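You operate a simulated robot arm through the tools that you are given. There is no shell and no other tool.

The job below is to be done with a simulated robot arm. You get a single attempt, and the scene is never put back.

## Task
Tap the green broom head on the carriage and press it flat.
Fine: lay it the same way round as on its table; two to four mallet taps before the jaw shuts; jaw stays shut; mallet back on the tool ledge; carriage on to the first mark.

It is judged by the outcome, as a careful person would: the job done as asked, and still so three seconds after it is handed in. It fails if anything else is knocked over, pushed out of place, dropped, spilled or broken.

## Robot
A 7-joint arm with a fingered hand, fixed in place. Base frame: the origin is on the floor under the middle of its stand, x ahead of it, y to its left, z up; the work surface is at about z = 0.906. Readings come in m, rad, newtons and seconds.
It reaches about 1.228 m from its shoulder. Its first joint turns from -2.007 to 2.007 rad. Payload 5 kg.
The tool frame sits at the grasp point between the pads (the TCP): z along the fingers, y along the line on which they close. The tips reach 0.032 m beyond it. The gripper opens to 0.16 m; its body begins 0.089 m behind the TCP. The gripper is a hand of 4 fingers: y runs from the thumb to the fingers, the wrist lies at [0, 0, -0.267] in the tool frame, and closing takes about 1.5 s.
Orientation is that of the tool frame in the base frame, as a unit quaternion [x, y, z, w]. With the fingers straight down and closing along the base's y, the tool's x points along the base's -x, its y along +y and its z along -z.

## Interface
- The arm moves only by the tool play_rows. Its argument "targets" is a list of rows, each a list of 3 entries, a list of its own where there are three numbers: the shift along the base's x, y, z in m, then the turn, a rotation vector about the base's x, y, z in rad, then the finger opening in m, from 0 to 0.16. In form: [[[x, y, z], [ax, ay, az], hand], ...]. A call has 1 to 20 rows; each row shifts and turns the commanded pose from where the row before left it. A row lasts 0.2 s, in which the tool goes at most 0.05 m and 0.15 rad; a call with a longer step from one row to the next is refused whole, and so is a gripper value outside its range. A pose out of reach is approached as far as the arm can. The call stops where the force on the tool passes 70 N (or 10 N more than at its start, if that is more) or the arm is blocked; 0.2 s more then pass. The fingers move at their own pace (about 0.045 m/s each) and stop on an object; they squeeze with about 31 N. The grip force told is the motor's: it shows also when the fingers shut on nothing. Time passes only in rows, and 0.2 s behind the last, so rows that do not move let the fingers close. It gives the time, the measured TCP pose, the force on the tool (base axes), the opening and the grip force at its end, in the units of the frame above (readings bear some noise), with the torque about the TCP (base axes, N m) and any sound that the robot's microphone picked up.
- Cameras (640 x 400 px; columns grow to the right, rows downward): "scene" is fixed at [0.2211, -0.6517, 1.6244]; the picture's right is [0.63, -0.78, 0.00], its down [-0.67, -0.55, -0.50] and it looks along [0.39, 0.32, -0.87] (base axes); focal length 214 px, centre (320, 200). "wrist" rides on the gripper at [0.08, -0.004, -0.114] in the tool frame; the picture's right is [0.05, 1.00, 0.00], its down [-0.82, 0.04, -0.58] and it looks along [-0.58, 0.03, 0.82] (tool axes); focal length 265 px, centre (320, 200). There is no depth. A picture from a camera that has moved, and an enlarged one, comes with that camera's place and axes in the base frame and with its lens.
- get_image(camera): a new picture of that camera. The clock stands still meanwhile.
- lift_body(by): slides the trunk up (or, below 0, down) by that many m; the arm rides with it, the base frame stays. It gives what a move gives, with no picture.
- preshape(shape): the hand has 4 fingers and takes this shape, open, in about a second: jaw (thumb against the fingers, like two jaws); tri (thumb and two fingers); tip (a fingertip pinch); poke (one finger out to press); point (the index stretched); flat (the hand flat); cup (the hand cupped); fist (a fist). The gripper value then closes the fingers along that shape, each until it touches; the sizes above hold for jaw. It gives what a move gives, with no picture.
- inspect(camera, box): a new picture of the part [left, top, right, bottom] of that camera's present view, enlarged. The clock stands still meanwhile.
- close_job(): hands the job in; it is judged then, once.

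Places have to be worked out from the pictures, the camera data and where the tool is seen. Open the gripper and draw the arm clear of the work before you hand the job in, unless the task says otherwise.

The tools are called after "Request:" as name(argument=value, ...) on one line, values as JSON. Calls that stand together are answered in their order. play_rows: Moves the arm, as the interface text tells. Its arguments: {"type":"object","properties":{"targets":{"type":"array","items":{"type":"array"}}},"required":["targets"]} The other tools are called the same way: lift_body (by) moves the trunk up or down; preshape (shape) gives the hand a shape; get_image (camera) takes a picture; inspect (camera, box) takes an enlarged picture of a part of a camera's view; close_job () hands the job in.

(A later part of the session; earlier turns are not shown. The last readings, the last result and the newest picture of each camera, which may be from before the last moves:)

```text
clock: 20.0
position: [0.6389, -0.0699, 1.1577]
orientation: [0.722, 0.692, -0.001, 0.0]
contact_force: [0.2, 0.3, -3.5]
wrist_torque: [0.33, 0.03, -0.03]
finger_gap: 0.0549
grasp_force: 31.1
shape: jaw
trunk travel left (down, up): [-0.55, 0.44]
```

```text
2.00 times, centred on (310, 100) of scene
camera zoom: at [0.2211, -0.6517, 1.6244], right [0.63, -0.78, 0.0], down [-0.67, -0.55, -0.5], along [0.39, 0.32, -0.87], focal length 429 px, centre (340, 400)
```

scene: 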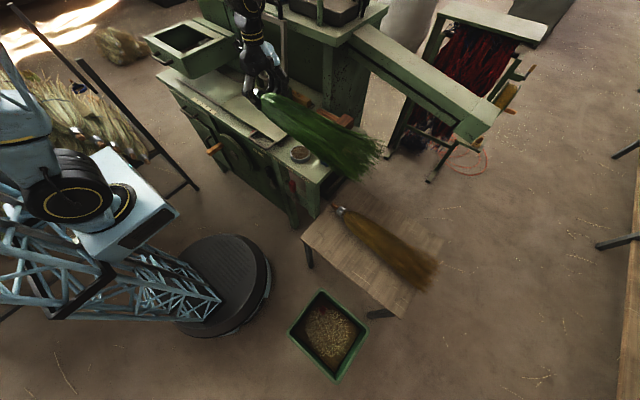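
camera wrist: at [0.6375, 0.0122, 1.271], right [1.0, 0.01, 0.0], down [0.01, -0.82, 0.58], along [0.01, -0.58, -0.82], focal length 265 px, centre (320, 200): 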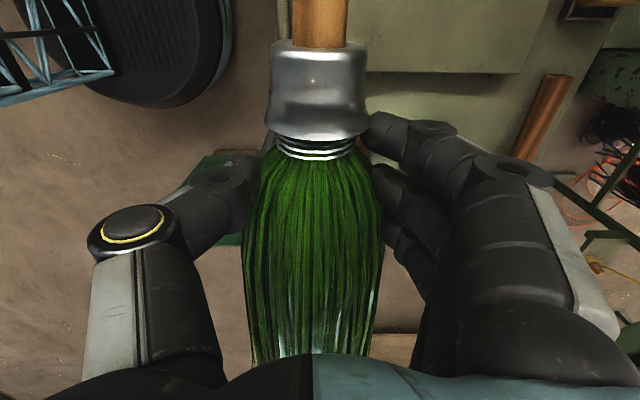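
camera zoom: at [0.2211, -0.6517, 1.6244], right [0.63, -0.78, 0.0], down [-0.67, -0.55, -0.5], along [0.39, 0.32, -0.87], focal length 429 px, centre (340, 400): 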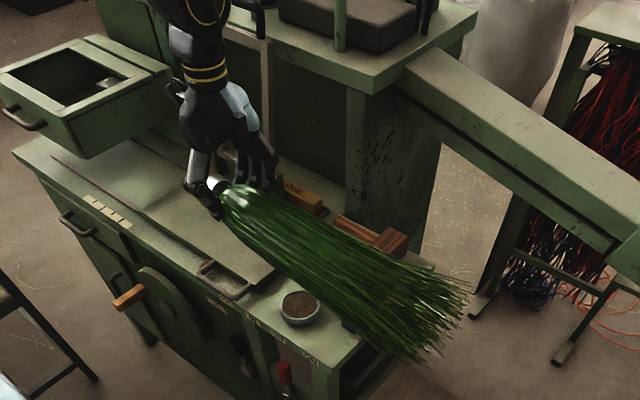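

The left box's underside is at about z≈0.995 and its right face at y≈0.52, so the broom laid at TCP y≈0.335 stays clear now. I carry the broom on to over the carriage at x≈0.755, y≈0.335, still at height.

Request:
play_rows(targets=[[[0.0116, 0.0405, 0], [0, 0, 0.005], 0.0], [[0.0116, 0.0405, 0], [0, 0, 0.005], 0.0], [[0.0116, 0.0405, 0], [0, 0, 0.005], 0.0], [[0.0116, 0.0405, 0], [0, 0, 0.005], 0.0], [[0.0116, 0.0405, 0], [0, 0, 0.005], 0.0], [[0.0116, 0.0405, 0], [0, 0, 0.005], 0.0], [[0.0116, 0.0405, 0], [0, 0, 0.005], 0.0], [[0.0116, 0.0405, 0], [0, 0, 0.005], 0.0], [[0.0116, 0.0405, 0], [0, 0, 0.002], 0.0], [[0.0116, 0.0405, 0], [0, 0, 0.002], 0.0]])

Request:
get_image(camera="scene")

Request:
get_image(camera="wrist")

Request:
inspect(camera="scene", box=[160, 0, 360, 125])

```text
clock: 22.2
position: [0.755, 0.3373, 1.1558]
orientation: [0.705, 0.709, -0.001, 0.001]
contact_force: [0.0, 0.3, -4.1]
wrist_torque: [0.3, 0.03, -0.01]
finger_gap: 0.0544
grasp_force: 31.0
shape: jaw
trunk travel left (down, up): [-0.55, 0.44]
```

```text
taken
```

scene: 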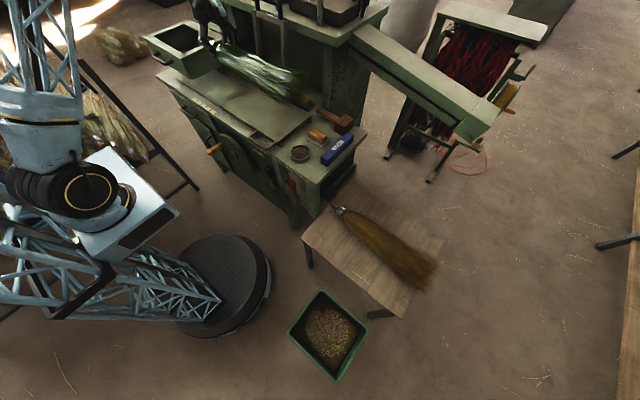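

```text
taken
camera wrist: at [0.7504, 0.4184, 1.2693], right [1.0, 0.06, 0.0], down [0.05, -0.81, 0.58], along [0.03, -0.58, -0.82], focal length 265 px, centre (320, 200)
```

wrist: 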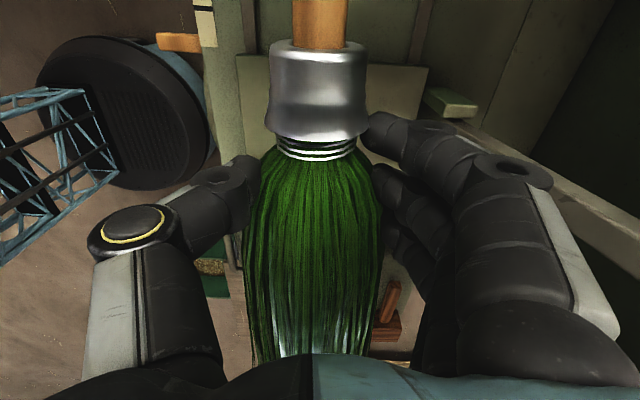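

```text
3.20 times, centred on (260, 62) of scene
camera zoom: at [0.2211, -0.6517, 1.6244], right [0.63, -0.78, 0.0], down [-0.67, -0.55, -0.5], along [0.39, 0.32, -0.87], focal length 686 px, centre (512, 640)
```

zoom: 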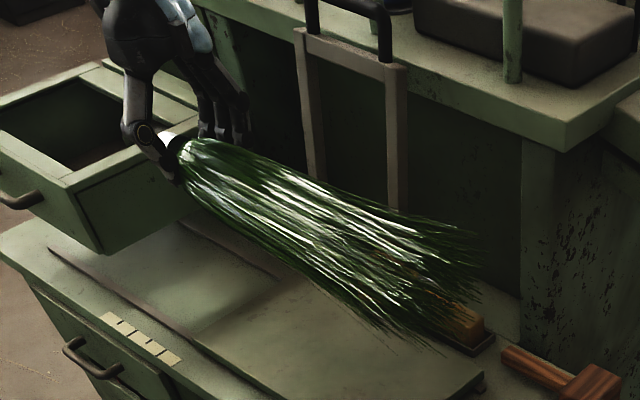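

The bristle tips reach about 0.47 m behind the TCP, so I need TCP y≈0.38 to keep them off the bowl and small block at y≲−0.105, still leaving ~3 cm between stub and box face. I shift there and descend part-way, then check.

Request:
play_rows(targets=[[[0, 0.0215, 0], [0, 0, 0], 0.0], [[0, 0.0215, 0], [0, 0, 0], 0.0], [[0, 0, -0.02], [0, 0, 0], 0.0], [[0, 0, -0.02], [0, 0, 0], 0.0], [[0, 0, -0.02], [0, 0, 0], 0.0], [[0, 0, -0.015], [0, 0, 0], 0.0]])

Request:
get_image(camera="scene")

Request:
get_image(camera="wrist")

Request:
inspect(camera="scene", box=[140, 0, 300, 100])

Request:
inspect(camera="scene", box=[230, 70, 390, 170])

```text
clock: 23.6
position: [0.7552, 0.3778, 1.0811]
orientation: [0.705, 0.709, 0.0, 0.0]
contact_force: [0.8, -0.6, -4.2]
wrist_torque: [0.37, 0.02, 0.03]
finger_gap: 0.0547
grasp_force: 30.9
shape: jaw
trunk travel left (down, up): [-0.55, 0.44]
```

```text
taken
```

scene: 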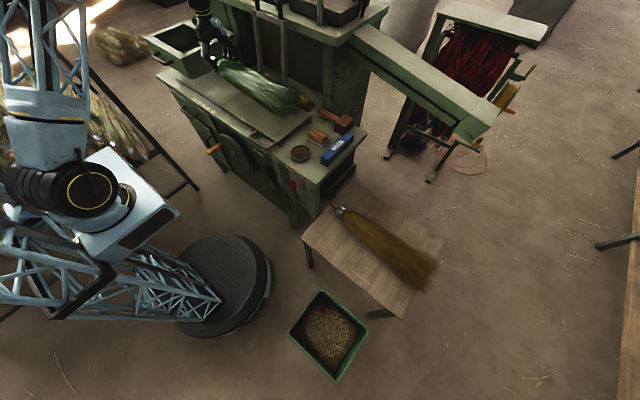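

```text
taken
camera wrist: at [0.7498, 0.4598, 1.195], right [1.0, 0.06, 0.0], down [0.05, -0.82, 0.58], along [0.03, -0.58, -0.82], focal length 265 px, centre (320, 200)
```

wrist: 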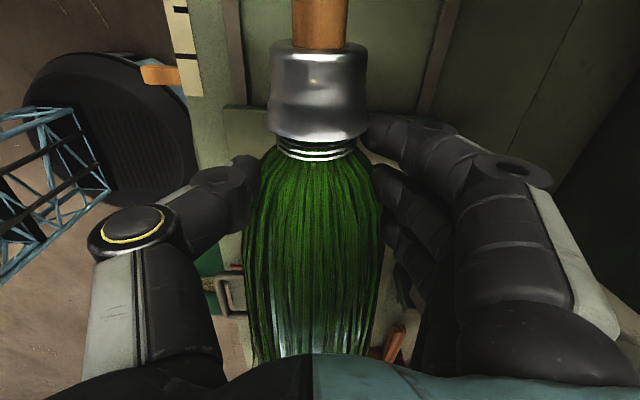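

```text
4.00 times, centred on (220, 50) of scene
camera zoom: at [0.2211, -0.6517, 1.6244], right [0.63, -0.78, 0.0], down [-0.67, -0.55, -0.5], along [0.39, 0.32, -0.87], focal length 858 px, centre (720, 800)
```

zoom: 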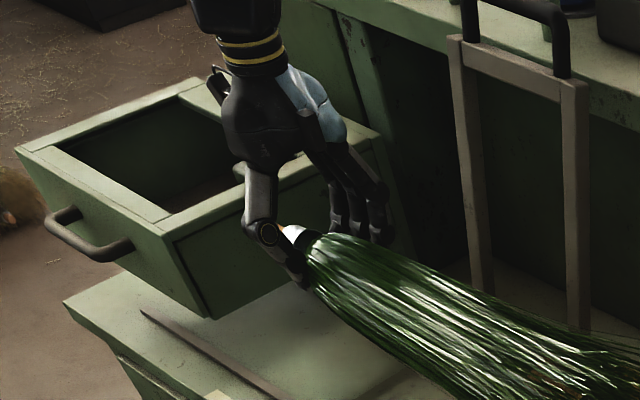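

```text
4.00 times, centred on (310, 120) of scene
camera zoom: at [0.2211, -0.6517, 1.6244], right [0.63, -0.78, 0.0], down [-0.67, -0.55, -0.5], along [0.39, 0.32, -0.87], focal length 858 px, centre (360, 520)
```

zoom: 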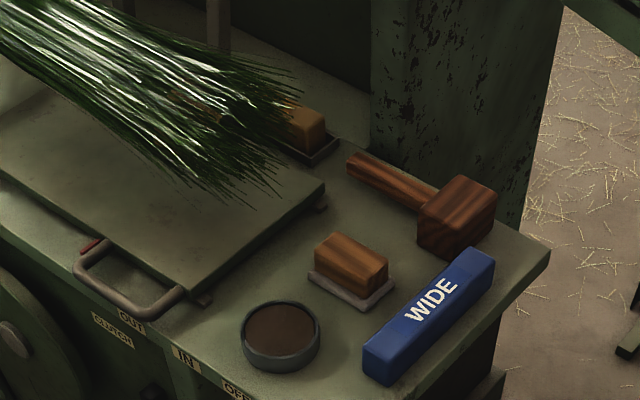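

Everything clears. I lower further to just above the plate.

Request:
play_rows(targets=[[[0, 0.002, -0.02], [0, 0, 0], 0.0], [[0, 0, -0.02], [0, 0, 0], 0.0], [[0, 0, -0.02], [0, 0, 0], 0.0], [[0, 0, -0.015], [0, 0, 0], 0.0], [[0, 0, 0], [0, 0, 0], 0.0]])

Request:
get_image(camera="wrist")

Request:
inspect(camera="scene", box=[200, 30, 360, 130])

```text
clock: 24.8
position: [0.7544, 0.3812, 1.0061]
orientation: [0.705, 0.709, 0.0, 0.0]
contact_force: [0.0, 0.1, -3.1]
wrist_torque: [0.35, 0.02, 0.06]
finger_gap: 0.0548
grasp_force: 30.6
shape: jaw
trunk travel left (down, up): [-0.55, 0.44]
```

```text
taken
camera wrist: at [0.7489, 0.4613, 1.1204], right [1.0, 0.06, 0.0], down [0.05, -0.81, 0.58], along [0.03, -0.58, -0.82], focal length 265 px, centre (320, 200)
```

wrist: 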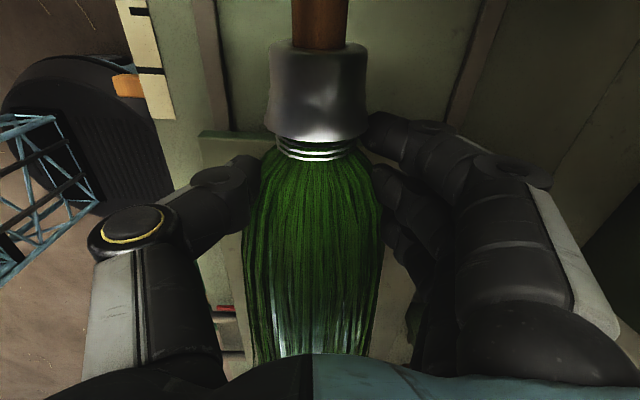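

```text
4.00 times, centred on (280, 80) of scene
camera zoom: at [0.2211, -0.6517, 1.6244], right [0.63, -0.78, 0.0], down [-0.67, -0.55, -0.5], along [0.39, 0.32, -0.87], focal length 858 px, centre (480, 680)
```

zoom: 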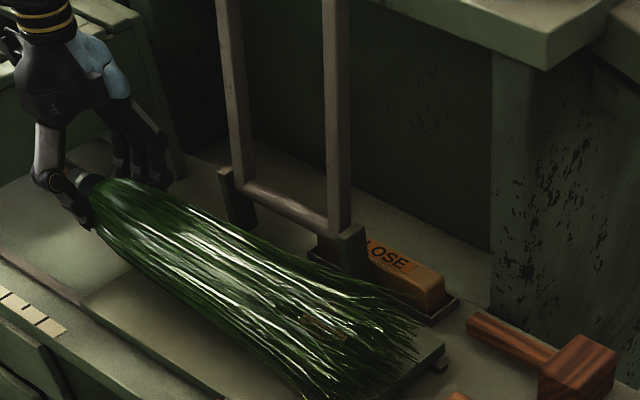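

Tips stay on the plate side, clear of bowl and block. I lower the last centimetres in small steps watching the force.

Request:
play_rows(targets=[[[0, 0, -0.008], [0, 0, 0], 0.0], [[0, 0, -0.008], [0, 0, 0], 0.0], [[0, 0, -0.007], [0, 0, 0], 0.0], [[0, 0, 0], [0, 0, 0], 0.0]])

```text
clock: 25.8
position: [0.7544, 0.3799, 0.9833]
orientation: [0.705, 0.709, 0.0, 0.0]
contact_force: [0.1, -0.4, -2.4]
wrist_torque: [0.04, 0.0, 0.03]
finger_gap: 0.0547
grasp_force: 30.9
shape: jaw
trunk travel left (down, up): [-0.55, 0.44]
```

The torque has dropped, so the bristle end is touching the plate. I lower a few millimetres more.

Request:
play_rows(targets=[[[0, 0, -0.004], [0, 0, 0], 0.0], [[0, 0, 0], [0, 0, 0], 0.0]])

Request:
get_image(camera="wrist")

Request:
inspect(camera="scene", box=[200, 30, 360, 130])

```text
clock: 26.4
position: [0.7534, 0.3814, 0.9803]
orientation: [0.706, 0.709, 0.001, 0.0]
contact_force: [-0.5, 0.0, -2.5]
wrist_torque: [-0.05, -0.04, 0.05]
finger_gap: 0.0548
grasp_force: 30.8
shape: jaw
trunk travel left (down, up): [-0.55, 0.44]
```

```text
taken
camera wrist: at [0.7489, 0.4618, 1.0935], right [1.0, 0.06, 0.0], down [0.05, -0.81, 0.58], along [0.03, -0.58, -0.82], focal length 265 px, centre (320, 200)
```

wrist: 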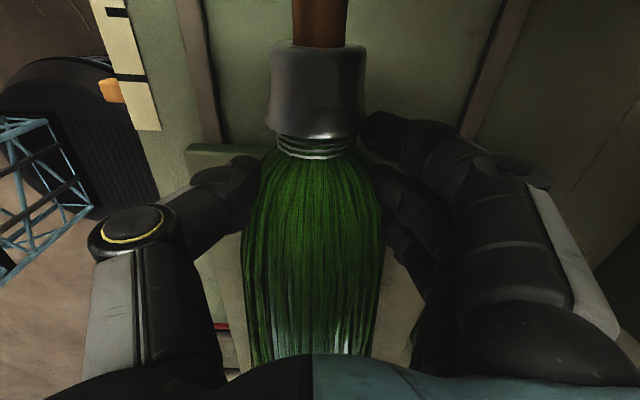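

```text
4.00 times, centred on (280, 80) of scene
camera zoom: at [0.2211, -0.6517, 1.6244], right [0.63, -0.78, 0.0], down [-0.67, -0.55, -0.5], along [0.39, 0.32, -0.87], focal length 858 px, centre (480, 680)
```

zoom: 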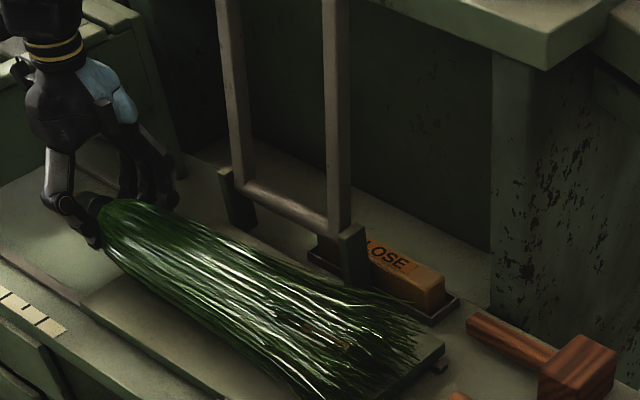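

Request:
play_rows(targets=[[[0, 0, -0.004], [0, 0, 0], 0.0], [[0, 0, 0], [0, 0, 0], 0.0]])

```text
clock: 27.0
position: [0.7557, 0.3812, 0.9767]
orientation: [0.705, 0.709, 0.0, 0.001]
contact_force: [-1.2, 0.3, -2.5]
wrist_torque: [-0.12, 0.01, 0.07]
finger_gap: 0.0541
grasp_force: 30.6
shape: jaw
trunk travel left (down, up): [-0.55, 0.44]
```

Still carrying some weight at the neck side; I lower a bit more.

Request:
play_rows(targets=[[[0, 0, -0.004], [0, 0, 0], 0.0], [[0, 0, 0], [0, 0, 0], 0.0]])

```text
clock: 27.6
position: [0.7539, 0.3792, 0.9729]
orientation: [0.705, 0.709, 0.0, 0.0]
contact_force: [0.5, -0.4, -2.1]
wrist_torque: [-0.23, -0.06, 0.0]
finger_gap: 0.0546
grasp_force: 30.7
shape: jaw
trunk travel left (down, up): [-0.55, 0.44]
```

Request:
play_rows(targets=[[[0, 0, -0.004], [0, 0, 0], 0.0], [[0, 0, 0], [0, 0, 0], 0.0]])

```text
clock: 28.2
position: [0.7535, 0.381, 0.968]
orientation: [0.705, 0.709, 0.0, 0.0]
contact_force: [0.6, 0.6, -1.9]
wrist_torque: [-0.3, -0.06, 0.02]
finger_gap: 0.0546
grasp_force: 31.3
shape: jaw
trunk travel left (down, up): [-0.55, 0.44]
```

Request:
play_rows(targets=[[[0, 0, -0.003], [0, 0, 0], 0.0], [[0, 0, 0], [0, 0, 0], 0.0]])

Request:
inspect(camera="wrist", box=[180, 60, 480, 300])

```text
clock: 28.8
position: [0.7546, 0.381, 0.9666]
orientation: [0.705, 0.709, 0.001, 0.001]
contact_force: [0.0, 1.5, 8.6]
wrist_torque: [-0.31, -0.04, -0.01]
finger_gap: 0.0547
grasp_force: 30.1
shape: jaw
trunk travel left (down, up): [-0.55, 0.44]
```

```text
1.67 times, centred on (330, 180) of wrist
camera zoom: at [0.7487, 0.4619, 1.0804], right [1.0, 0.06, 0.0], down [0.05, -0.82, 0.58], along [0.03, -0.58, -0.82], focal length 442 px, centre (303, 233)
```

zoom: 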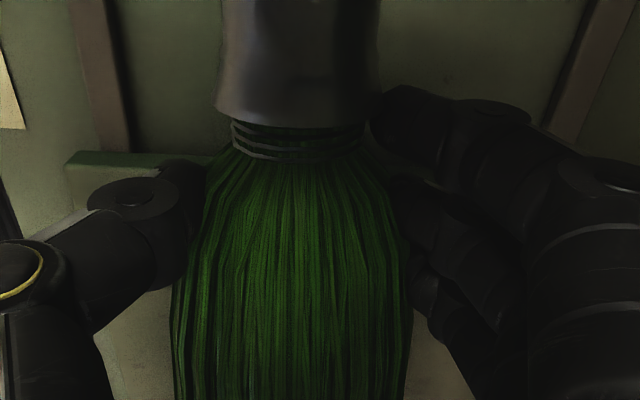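

Contact with the plate is made (8.6 N up). I ease up 2 mm and open the hand gently to release the broom.

Request:
play_rows(targets=[[[0, 0, 0.002], [0, 0, 0], 0.02], [[0, 0, 0], [0, 0, 0], 0.055], [[0, 0, 0], [0, 0, 0], 0.065], [[0, 0, 0], [0, 0, 0], 0.08], [[0, 0, 0], [0, 0, 0], 0.1], [[0, 0, 0], [0, 0, 0], 0.1], [[0, 0, 0], [0, 0, 0], 0.1]])

Request:
get_image(camera="wrist")

Request:
inspect(camera="scene", box=[200, 30, 360, 130])

```text
clock: 30.4
position: [0.7536, 0.3806, 0.9684]
orientation: [0.705, 0.709, 0.0, 0.0]
contact_force: [-0.3, -0.4, -0.6]
wrist_torque: [0.02, 0.02, 0.02]
finger_gap: 0.0995
grasp_force: 0.1
shape: jaw
trunk travel left (down, up): [-0.55, 0.44]
```

```text
taken
camera wrist: at [0.749, 0.4619, 1.081], right [1.0, 0.06, 0.0], down [0.05, -0.81, 0.58], along [0.03, -0.58, -0.82], focal length 265 px, centre (320, 200)
```

wrist: 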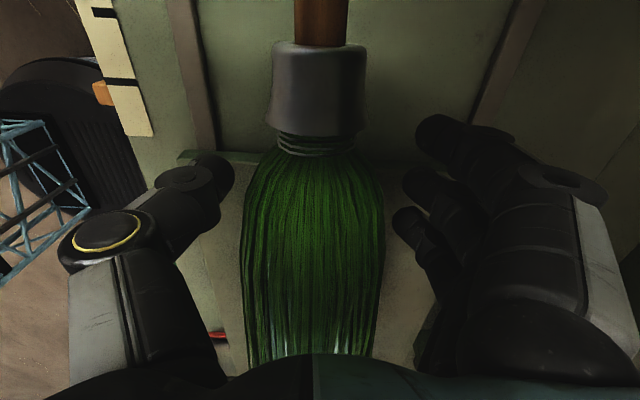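

```text
4.00 times, centred on (280, 80) of scene
camera zoom: at [0.2211, -0.6517, 1.6244], right [0.63, -0.78, 0.0], down [-0.67, -0.55, -0.5], along [0.39, 0.32, -0.87], focal length 858 px, centre (480, 680)
```

zoom: 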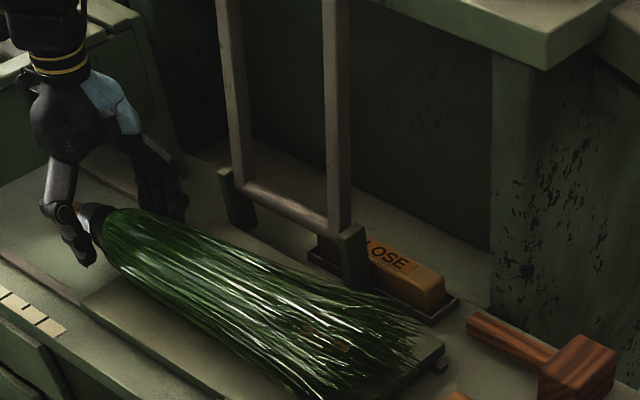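

The broom rests on the carriage, stub toward +y as on its table. I raise the hand straight up to about 1.25 and look at how it lies.

Request:
play_rows(targets=[[[0, 0, 0.02], [0, 0, 0], 0.1], [[0, 0, 0.03], [0, 0, 0], 0.1], [[0, 0, 0.03], [0, 0, 0], 0.1], [[0, 0, 0.04], [0, 0, 0], 0.1], [[0, 0, 0.04], [0, 0, 0], 0.1], [[0, 0, 0.04], [0, 0, 0], 0.1], [[0, 0, 0.04], [0, 0, 0], 0.1], [[0, 0, 0.04], [0, 0, 0], 0.1]])

Request:
get_image(camera="wrist")

Request:
get_image(camera="scene")

```text
clock: 32.2
position: [0.7537, 0.381, 1.2486]
orientation: [0.704, 0.71, 0.0, 0.0]
contact_force: [-1.1, 0.5, -0.5]
wrist_torque: [-0.01, -0.03, 0.02]
finger_gap: 0.0994
grasp_force: 0.1
shape: jaw
trunk travel left (down, up): [-0.55, 0.44]
```

```text
taken
camera wrist: at [0.7485, 0.4625, 1.3621], right [1.0, 0.06, 0.0], down [0.05, -0.81, 0.58], along [0.03, -0.58, -0.82], focal length 265 px, centre (320, 200)
```

wrist: 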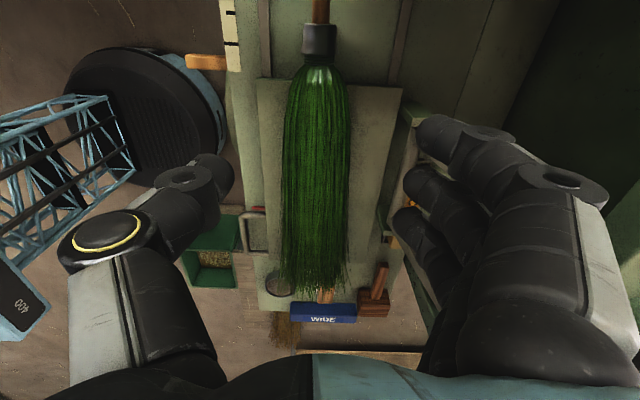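

```text
taken
```

scene: 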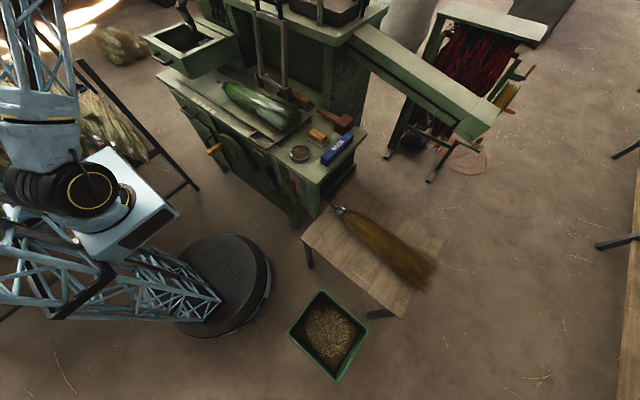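

The broom lies along the plate. I zoom in on it and on the mallet.

Request:
inspect(camera="wrist", box=[210, 0, 470, 330])

Request:
inspect(camera="scene", box=[200, 50, 360, 170])

Request:
inspect(camera="scene", box=[295, 90, 365, 140])

```text
1.21 times, centred on (340, 165) of wrist
camera zoom: at [0.7485, 0.4625, 1.3621], right [1.0, 0.06, 0.0], down [0.05, -0.81, 0.58], along [0.03, -0.58, -0.82], focal length 322 px, centre (296, 242)
```

zoom: 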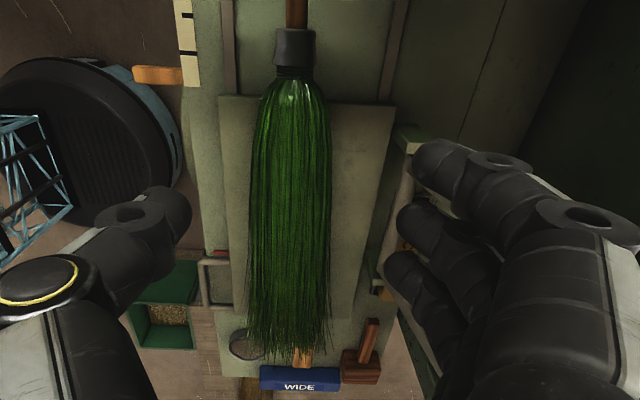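

```text
3.33 times, centred on (280, 110) of scene
camera zoom: at [0.2211, -0.6517, 1.6244], right [0.63, -0.78, 0.0], down [-0.67, -0.55, -0.5], along [0.39, 0.32, -0.87], focal length 715 px, centre (453, 500)
```

zoom: 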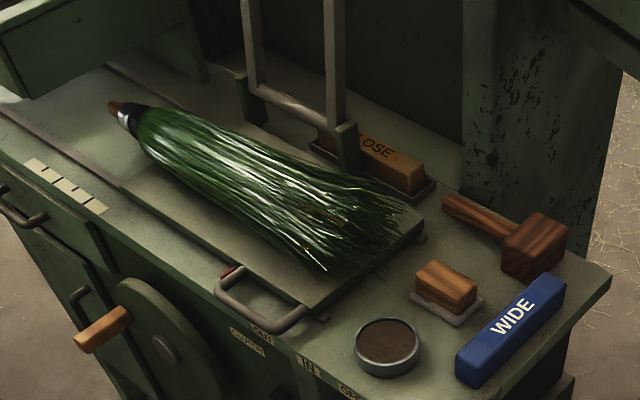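

```text
8.00 times, centred on (330, 115) of scene
camera zoom: at [0.2211, -0.6517, 1.6244], right [0.63, -0.78, 0.0], down [-0.67, -0.55, -0.5], along [0.39, 0.32, -0.87], focal length 1716 px, centre (240, 880)
```

zoom: 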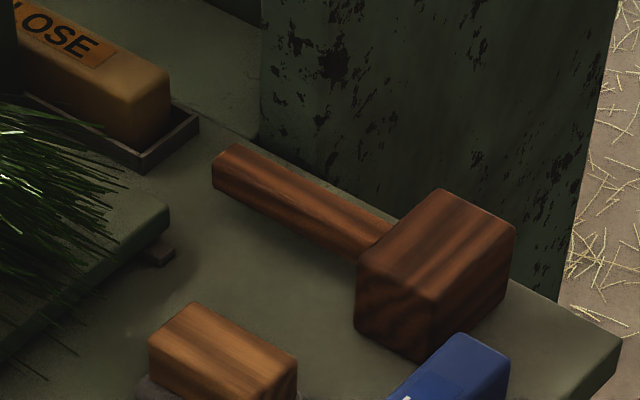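

The triangulation suggests plate top ≈0.91 and the mallet lies at x≈0.93, near the rear post, with its handle along y toward +y. I move the hand in front of the jaw frame toward the mallet, at height, for a closer view.

Request:
play_rows(targets=[[[0, -0.04, 0], [0, 0, 0], 0.1], [[0, -0.04, 0], [0, 0, 0], 0.1], [[0, -0.04, 0], [0, 0, 0], 0.1], [[0, -0.04, 0], [0, 0, 0], 0.1], [[0, -0.04, 0], [0, 0, 0], 0.1], [[0, -0.04, 0], [0, 0, 0], 0.1], [[0.01, -0.04, -0.005], [0, 0, 0], 0.08], [[0.015, -0.03, -0.01], [0, 0, 0], 0.08], [[0.015, -0.03, -0.01], [0, 0, 0], 0.08], [[0.01, -0.02, -0.01], [0, 0, 0], 0.08]])

Request:
get_image(camera="wrist")

Request:
get_image(camera="scene")

```text
clock: 34.4
position: [0.805, 0.0216, 1.2126]
orientation: [0.705, 0.709, 0.0, 0.001]
contact_force: [-0.5, -0.7, 1.0]
wrist_torque: [-0.03, 0.01, -0.02]
finger_gap: 0.0808
grasp_force: 0.0
shape: jaw
trunk travel left (down, up): [-0.55, 0.44]
```

```text
taken
camera wrist: at [0.7999, 0.1018, 1.3259], right [1.0, 0.06, 0.0], down [0.05, -0.82, 0.58], along [0.03, -0.58, -0.82], focal length 265 px, centre (320, 200)
```

wrist: 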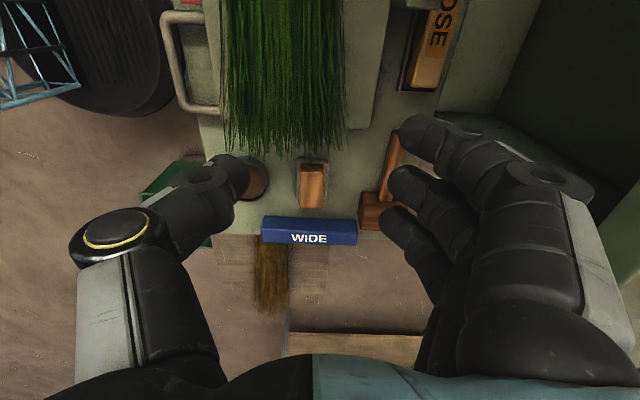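

```text
taken
```

scene: 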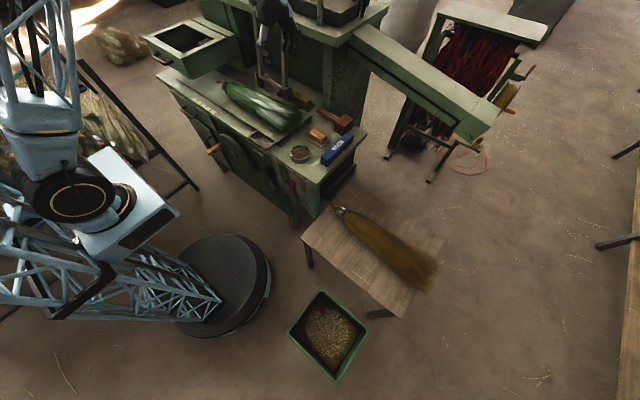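

The fingers hide the mallet from this side. I zoom in to judge the space between mallet and the wall behind it.

Request:
inspect(camera="wrist", box=[340, 60, 640, 250])

Request:
inspect(camera="scene", box=[270, 60, 390, 160])

```text
2.11 times, centred on (490, 155) of wrist
camera zoom: at [0.7999, 0.1018, 1.3259], right [1.0, 0.06, 0.0], down [0.05, -0.82, 0.58], along [0.03, -0.58, -0.82], focal length 559 px, centre (-38, 295)
```

zoom: 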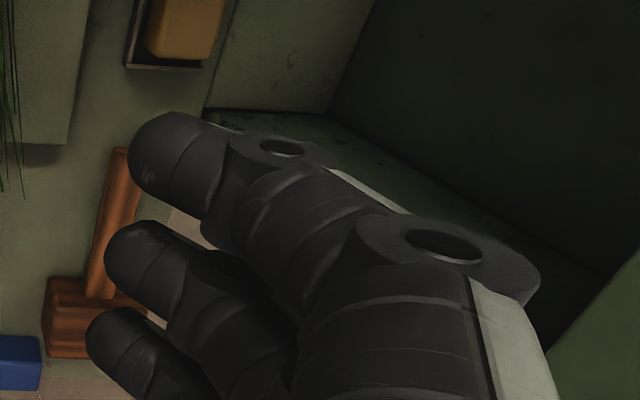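

```text
4.00 times, centred on (330, 110) of scene
camera zoom: at [0.2211, -0.6517, 1.6244], right [0.63, -0.78, 0.0], down [-0.67, -0.55, -0.5], along [0.39, 0.32, -0.87], focal length 858 px, centre (280, 560)
```

zoom: 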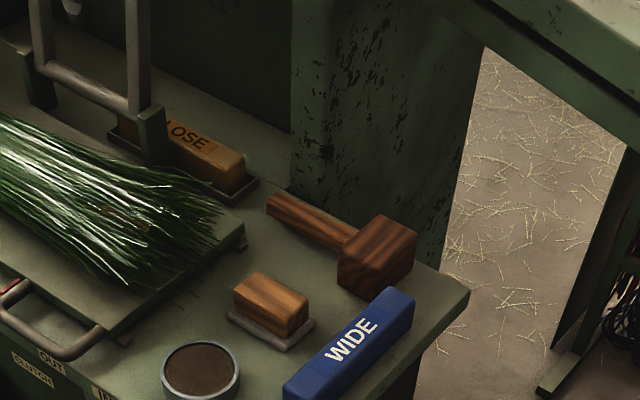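

The mallet's handle has only ~5 cm to the post behind it, too tight for the open jaw shape with its knuckles. I test the "flat" and "poke" shapes here in free space to see which could draw the mallet away from the wall.

Request:
preshape(shape="poke")

Request:
get_image(camera="wrist")

Request:
inspect(camera="scene", box=[220, 0, 340, 75])

```text
clock: 35.3
position: [0.8039, 0.0208, 1.212]
orientation: [0.705, 0.709, 0.0, 0.0]
contact_force: [0.2, 0.2, 0.1]
wrist_torque: [-0.02, 0.01, 0.0]
finger_gap: 0.0
grasp_force: 0.2
shape: poke
trunk travel left (down, up): [-0.55, 0.44]
```

```text
taken
camera wrist: at [0.7995, 0.1027, 1.3261], right [1.0, 0.06, 0.0], down [0.05, -0.82, 0.58], along [0.03, -0.58, -0.82], focal length 265 px, centre (320, 200)
```

wrist: 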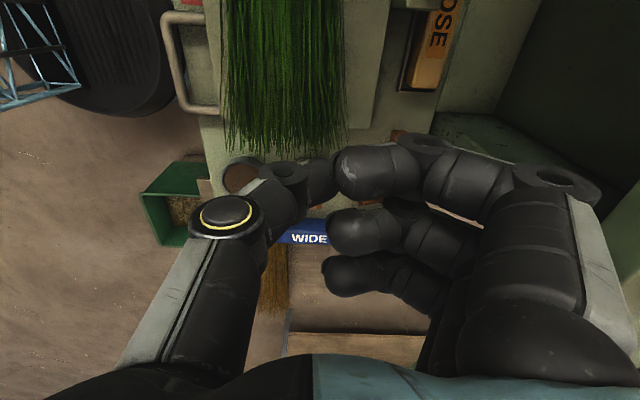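

```text
5.33 times, centred on (280, 38) of scene
camera zoom: at [0.2211, -0.6517, 1.6244], right [0.63, -0.78, 0.0], down [-0.67, -0.55, -0.5], along [0.39, 0.32, -0.87], focal length 1144 px, centre (533, 1067)
```

zoom: 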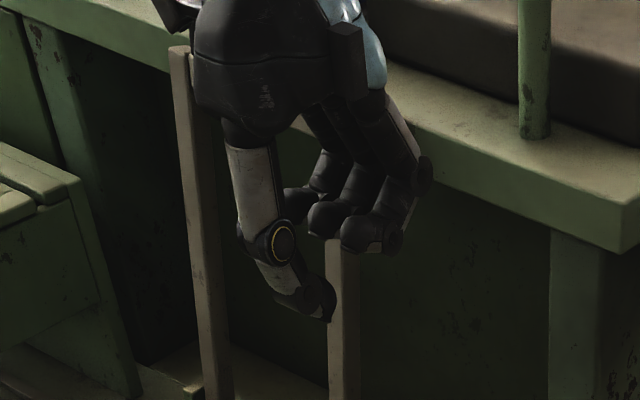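

Poke leaves the curled fingers bulging toward the wall. I try "flat" next.

Request:
preshape(shape="flat")

Request:
get_image(camera="wrist")

Request:
inspect(camera="scene", box=[220, 0, 340, 75])

Request:
preshape(shape="tip")

Request:
get_image(camera="wrist")

Request:
inspect(camera="scene", box=[220, 0, 340, 75])

```text
clock: 36.2
position: [0.8043, 0.0208, 1.2126]
orientation: [0.705, 0.709, 0.0, 0.0]
contact_force: [0.1, -0.2, -0.2]
wrist_torque: [-0.02, 0.03, 0.02]
finger_gap: 0.1521
grasp_force: 0.0
shape: flat
trunk travel left (down, up): [-0.55, 0.44]
```

```text
taken
camera wrist: at [0.7995, 0.1027, 1.3261], right [1.0, 0.06, 0.0], down [0.05, -0.82, 0.58], along [0.03, -0.58, -0.82], focal length 265 px, centre (320, 200)
```

wrist: 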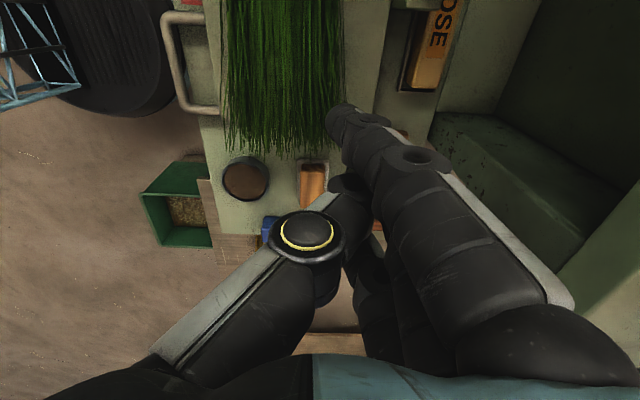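

```text
5.33 times, centred on (280, 38) of scene
camera zoom: at [0.2211, -0.6517, 1.6244], right [0.63, -0.78, 0.0], down [-0.67, -0.55, -0.5], along [0.39, 0.32, -0.87], focal length 1144 px, centre (533, 1067)
```

zoom: 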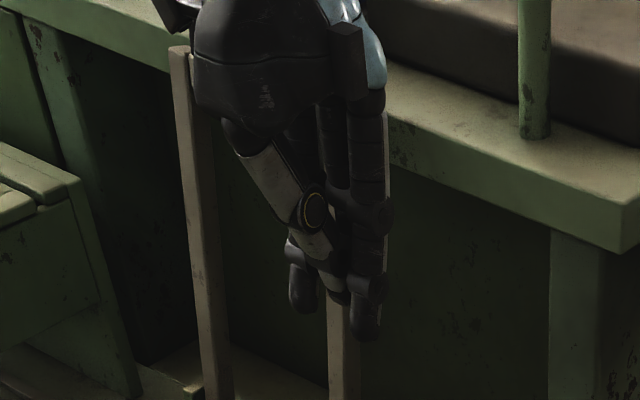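

```text
clock: 37.1
position: [0.8048, 0.0216, 1.2126]
orientation: [0.706, 0.708, 0.0, 0.0]
contact_force: [0.2, 0.8, -0.6]
wrist_torque: [0.04, -0.01, 0.02]
finger_gap: 0.1601
grasp_force: 0.0
shape: tip
trunk travel left (down, up): [-0.55, 0.44]
```

```text
taken
camera wrist: at [0.7995, 0.1027, 1.3261], right [1.0, 0.06, 0.0], down [0.05, -0.82, 0.58], along [0.03, -0.58, -0.82], focal length 265 px, centre (320, 200)
```

wrist: 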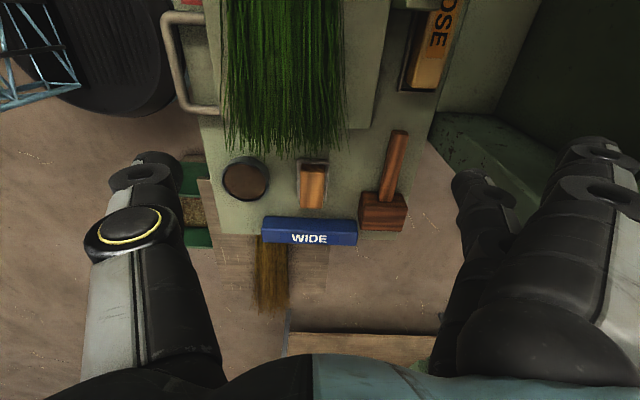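

```text
5.33 times, centred on (280, 38) of scene
camera zoom: at [0.2211, -0.6517, 1.6244], right [0.63, -0.78, 0.0], down [-0.67, -0.55, -0.5], along [0.39, 0.32, -0.87], focal length 1144 px, centre (533, 1067)
```

zoom: 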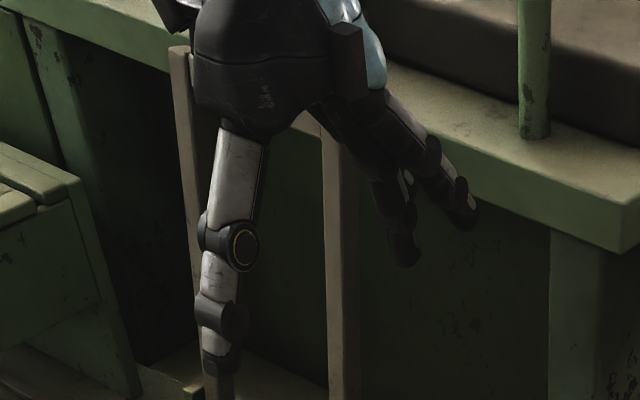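

In the "tip" shape the mallet is in plain view. I zoom in on it and its neighbours to measure gaps.

Request:
inspect(camera="wrist", box=[320, 110, 460, 240])

Request:
inspect(camera="wrist", box=[220, 100, 460, 250])

```text
3.08 times, centred on (390, 175) of wrist
camera zoom: at [0.7995, 0.1027, 1.3261], right [1.0, 0.06, 0.0], down [0.05, -0.82, 0.58], along [0.03, -0.58, -0.82], focal length 817 px, centre (105, 277)
```

zoom: 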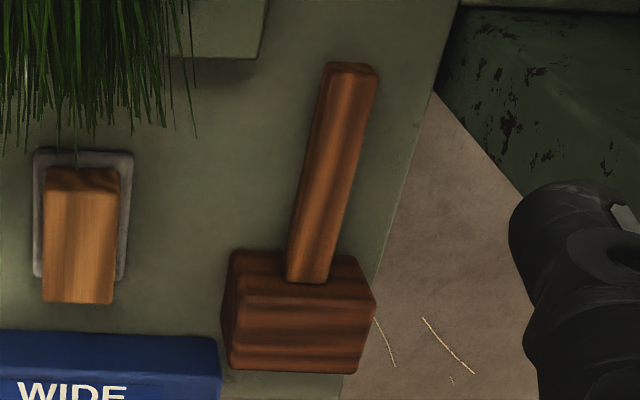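

```text
2.67 times, centred on (340, 175) of wrist
camera zoom: at [0.7995, 0.1027, 1.3261], right [1.0, 0.06, 0.0], down [0.05, -0.82, 0.58], along [0.03, -0.58, -0.82], focal length 708 px, centre (267, 267)
```

zoom: 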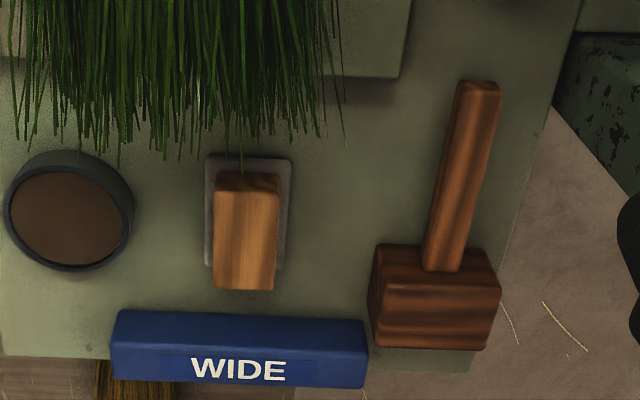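

Now it is clear: the post only spans y≈−0.02…−0.07 at x≈1.0, so behind the handle (y<−0.073) there is free space. I return to the jaw shape, go to y≈−0.127, and lean the hand slightly toward −x to stay clear of the shelf above.

Request:
preshape(shape="jaw")

Request:
play_rows(targets=[[[0, -0.03, 0], [0, 0, 0], 0.1], [[0, -0.03, 0], [0, 0, 0], 0.06], [[0, -0.03, 0], [0, 0, 0], 0.06], [[0, -0.03, 0], [0, -0.05, 0], 0.06], [[0, -0.0285, 0], [0, -0.05, 0], 0.06], [[0.02, 0, -0.01], [0, -0.05, 0], 0.06], [[0.025, 0, -0.02], [0, -0.05, 0], 0.06], [[0.025, 0, -0.02], [0, 0, 0], 0.06]])

Request:
get_image(camera="wrist")

Request:
get_image(camera="scene")

```text
clock: 38.0
position: [0.8053, 0.0223, 1.2133]
orientation: [0.705, 0.709, 0.0, 0.001]
contact_force: [0.0, 0.5, -0.3]
wrist_torque: [0.01, -0.02, 0.01]
finger_gap: 0.1602
grasp_force: 0.1
shape: jaw
trunk travel left (down, up): [-0.55, 0.44]
```

```text
clock: 39.8
position: [0.8757, -0.1275, 1.1625]
orientation: [0.701, 0.706, 0.07, 0.07]
contact_force: [-0.3, 0.1, 0.3]
wrist_torque: [0.03, 0.01, -0.01]
finger_gap: 0.0605
grasp_force: 0.1
shape: jaw
trunk travel left (down, up): [-0.55, 0.44]
```

```text
taken
camera wrist: at [0.8481, -0.0466, 1.2726], right [0.98, 0.06, 0.2], down [-0.07, -0.82, 0.57], along [0.19, -0.58, -0.79], focal length 265 px, centre (320, 200)
```

wrist: 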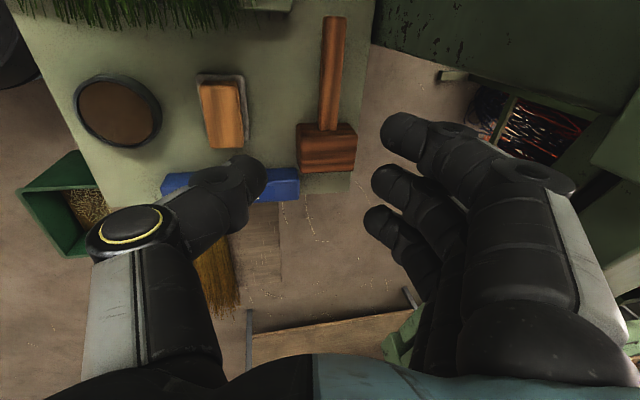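

```text
taken
```

scene: 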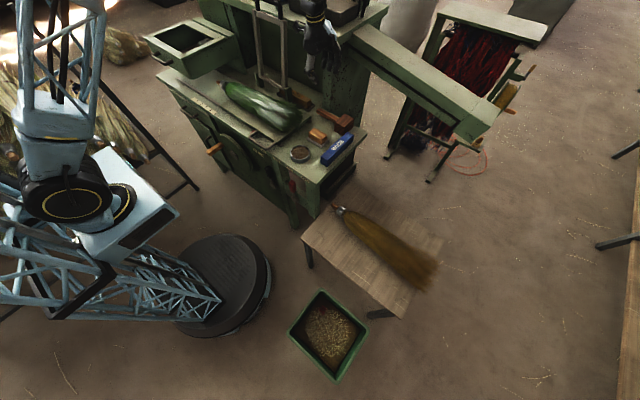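

The handle lies at x≈0.940 from y≈−0.053 to −0.18, the post face at y≈−0.076. Three fingers just barely fit, so I test the "tri" shape (thumb and two fingers).

Request:
preshape(shape="tri")

Request:
get_image(camera="wrist")

Request:
play_rows(targets=[[[0, 0, 0], [0, 0, 0], 0.1], [[0, 0, 0], [0, 0, 0], 0.06], [[0, 0, 0], [0, 0, 0], 0.06], [[0, 0, 0], [0, 0, 0], 0.06], [[0, 0, 0], [0, 0, 0], 0.06]])

Request:
get_image(camera="wrist")

```text
clock: 40.7
position: [0.8755, -0.1264, 1.1629]
orientation: [0.701, 0.706, 0.07, 0.07]
contact_force: [-0.4, -0.1, 0.2]
wrist_torque: [0.0, -0.01, -0.03]
finger_gap: 0.1601
grasp_force: 0.1
shape: tri
trunk travel left (down, up): [-0.55, 0.44]
```

```text
taken
camera wrist: at [0.8471, -0.0465, 1.2735], right [0.98, 0.06, 0.2], down [-0.07, -0.82, 0.57], along [0.19, -0.58, -0.79], focal length 265 px, centre (320, 200)
```

wrist: 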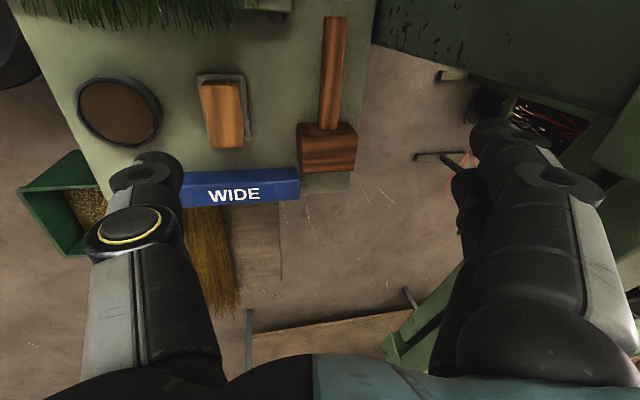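

```text
clock: 41.9
position: [0.8753, -0.1286, 1.1634]
orientation: [0.701, 0.706, 0.071, 0.07]
contact_force: [-0.2, 0.0, 0.1]
wrist_torque: [-0.02, 0.0, -0.02]
finger_gap: 0.0609
grasp_force: 0.1
shape: tri
trunk travel left (down, up): [-0.55, 0.44]
```

```text
taken
camera wrist: at [0.8473, -0.0465, 1.2733], right [0.98, 0.06, 0.2], down [-0.07, -0.82, 0.57], along [0.19, -0.58, -0.79], focal length 265 px, centre (320, 200)
```

wrist: 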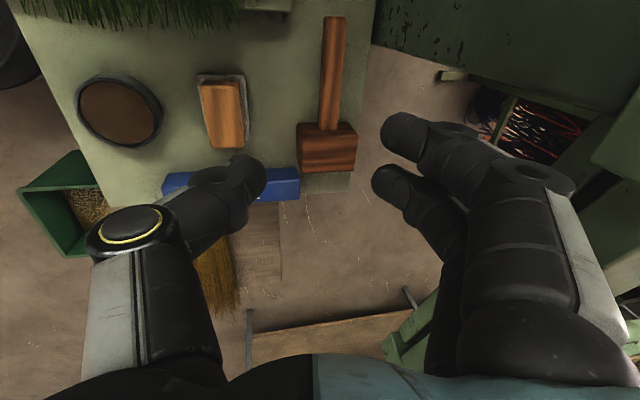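

The "tri" shape uses only two fingers and leaves more room. I go down in front of the handle, then over it at y=−0.14, to just above the handle.

Request:
play_rows(targets=[[[0, -0.006, -0.03], [0, 0, 0], 0.06], [[0, -0.006, -0.03], [0, 0, 0], 0.06], [[0, 0, -0.03], [0, 0, 0], 0.06], [[0, 0, -0.03], [0, 0, 0], 0.06], [[0.02, 0, -0.01], [0, 0, 0], 0.06], [[0.02, 0, -0.01], [0, 0, 0], 0.06], [[0.021, 0, -0.01], [0, 0, 0], 0.06]])

Request:
get_image(camera="wrist")

Request:
inspect(camera="scene", box=[250, 0, 410, 160])

```text
clock: 43.5
position: [0.9352, -0.139, 1.0122]
orientation: [0.702, 0.705, 0.07, 0.071]
contact_force: [0.7, -0.7, -0.4]
wrist_torque: [0.03, 0.04, -0.02]
finger_gap: 0.0604
grasp_force: 0.0
shape: tri
trunk travel left (down, up): [-0.55, 0.44]
```

```text
taken
camera wrist: at [0.9084, -0.0589, 1.1226], right [0.98, 0.06, 0.2], down [-0.07, -0.82, 0.58], along [0.19, -0.58, -0.79], focal length 265 px, centre (320, 200)
```

wrist: 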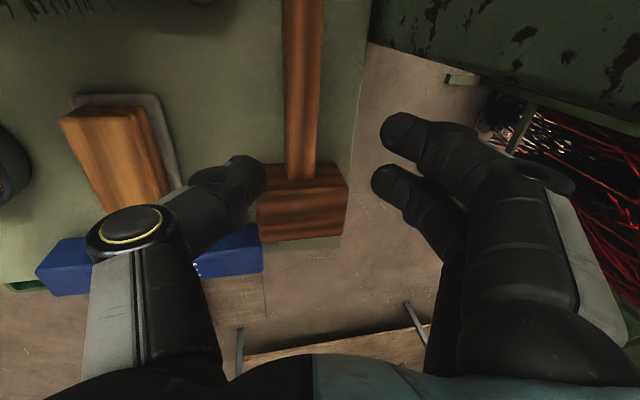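

```text
2.50 times, centred on (330, 80) of scene
camera zoom: at [0.2211, -0.6517, 1.6244], right [0.63, -0.78, 0.0], down [-0.67, -0.55, -0.5], along [0.39, 0.32, -0.87], focal length 536 px, centre (295, 500)
```

zoom: 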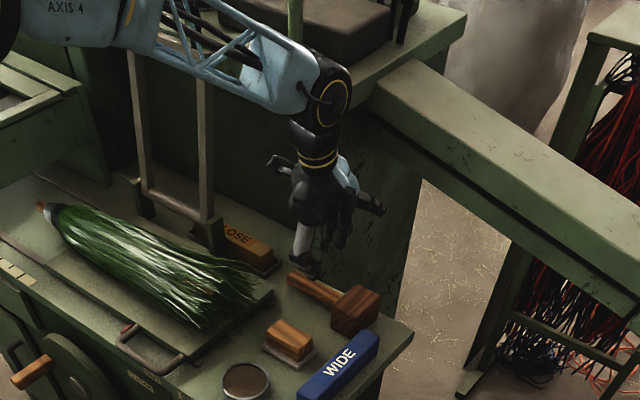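

The hand is lined up over the handle (handle x≈0.941, TCP 0.935). I descend 4 cm and re-check.

Request:
play_rows(targets=[[[0.001, 0, -0.02], [0, 0, 0], 0.06], [[0.001, 0, -0.02], [0, 0, 0], 0.06]])

Request:
get_image(camera="wrist")

Request:
inspect(camera="scene", box=[280, 50, 380, 150])

```text
clock: 44.1
position: [0.9376, -0.1398, 0.972]
orientation: [0.702, 0.705, 0.071, 0.07]
contact_force: [1.0, 0.3, -0.9]
wrist_torque: [0.01, 0.01, 0.0]
finger_gap: 0.0607
grasp_force: 0.0
shape: tri
trunk travel left (down, up): [-0.55, 0.44]
```

```text
taken
camera wrist: at [0.9097, -0.0593, 1.0823], right [0.98, 0.06, 0.2], down [-0.07, -0.82, 0.57], along [0.19, -0.58, -0.79], focal length 265 px, centre (320, 200)
```

wrist: 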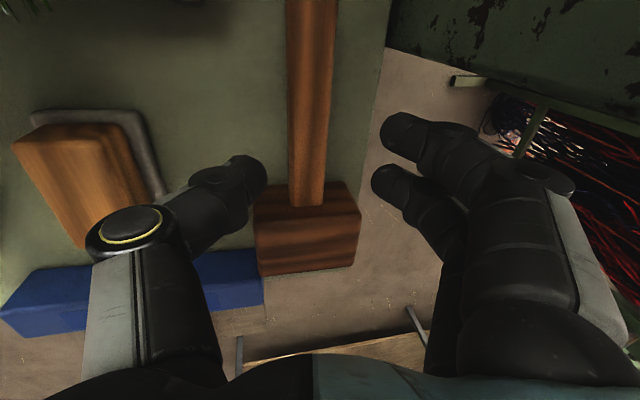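

```text
4.00 times, centred on (330, 100) of scene
camera zoom: at [0.2211, -0.6517, 1.6244], right [0.63, -0.78, 0.0], down [-0.67, -0.55, -0.5], along [0.39, 0.32, -0.87], focal length 858 px, centre (280, 600)
```

zoom: 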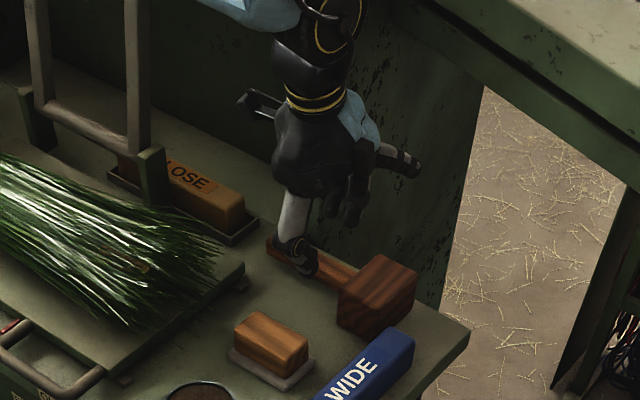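

Lined up well. I continue down in smaller steps toward the handle, watching for contact.

Request:
play_rows(targets=[[[0, 0, -0.015], [0, 0, 0], 0.06], [[0, 0, -0.015], [0, 0, 0], 0.06], [[0, 0, 0], [0, 0, 0], 0.06]])

Request:
get_image(camera="wrist")

Request:
inspect(camera="scene", box=[280, 50, 380, 150])

```text
clock: 44.9
position: [0.936, -0.1391, 0.944]
orientation: [0.702, 0.705, 0.07, 0.071]
contact_force: [0.1, 0.6, 0.0]
wrist_torque: [0.04, 0.01, 0.01]
finger_gap: 0.0606
grasp_force: 0.1
shape: tri
trunk travel left (down, up): [-0.55, 0.44]
```

```text
taken
camera wrist: at [0.9094, -0.0591, 1.0531], right [0.98, 0.06, 0.2], down [-0.07, -0.82, 0.57], along [0.19, -0.58, -0.79], focal length 265 px, centre (320, 200)
```

wrist: 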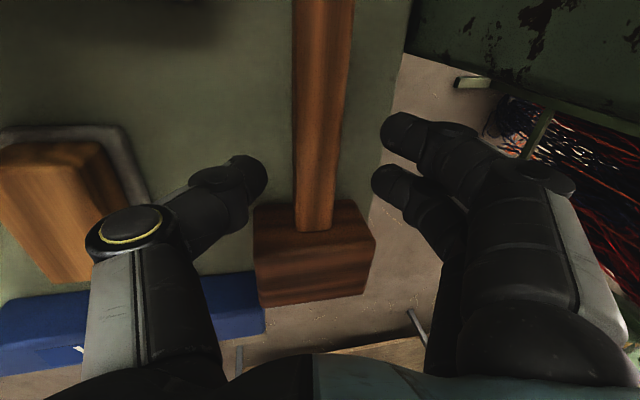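

```text
4.00 times, centred on (330, 100) of scene
camera zoom: at [0.2211, -0.6517, 1.6244], right [0.63, -0.78, 0.0], down [-0.67, -0.55, -0.5], along [0.39, 0.32, -0.87], focal length 858 px, centre (280, 600)
```

zoom: 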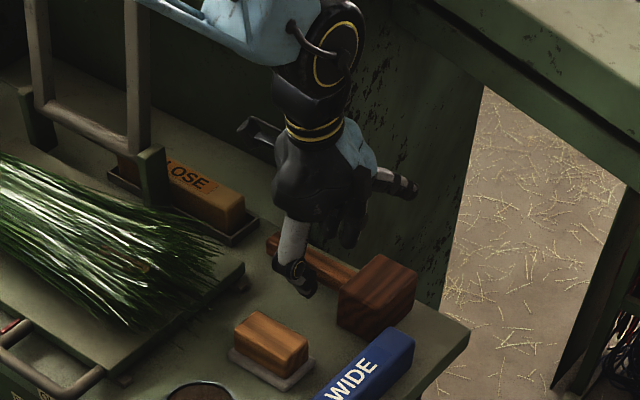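

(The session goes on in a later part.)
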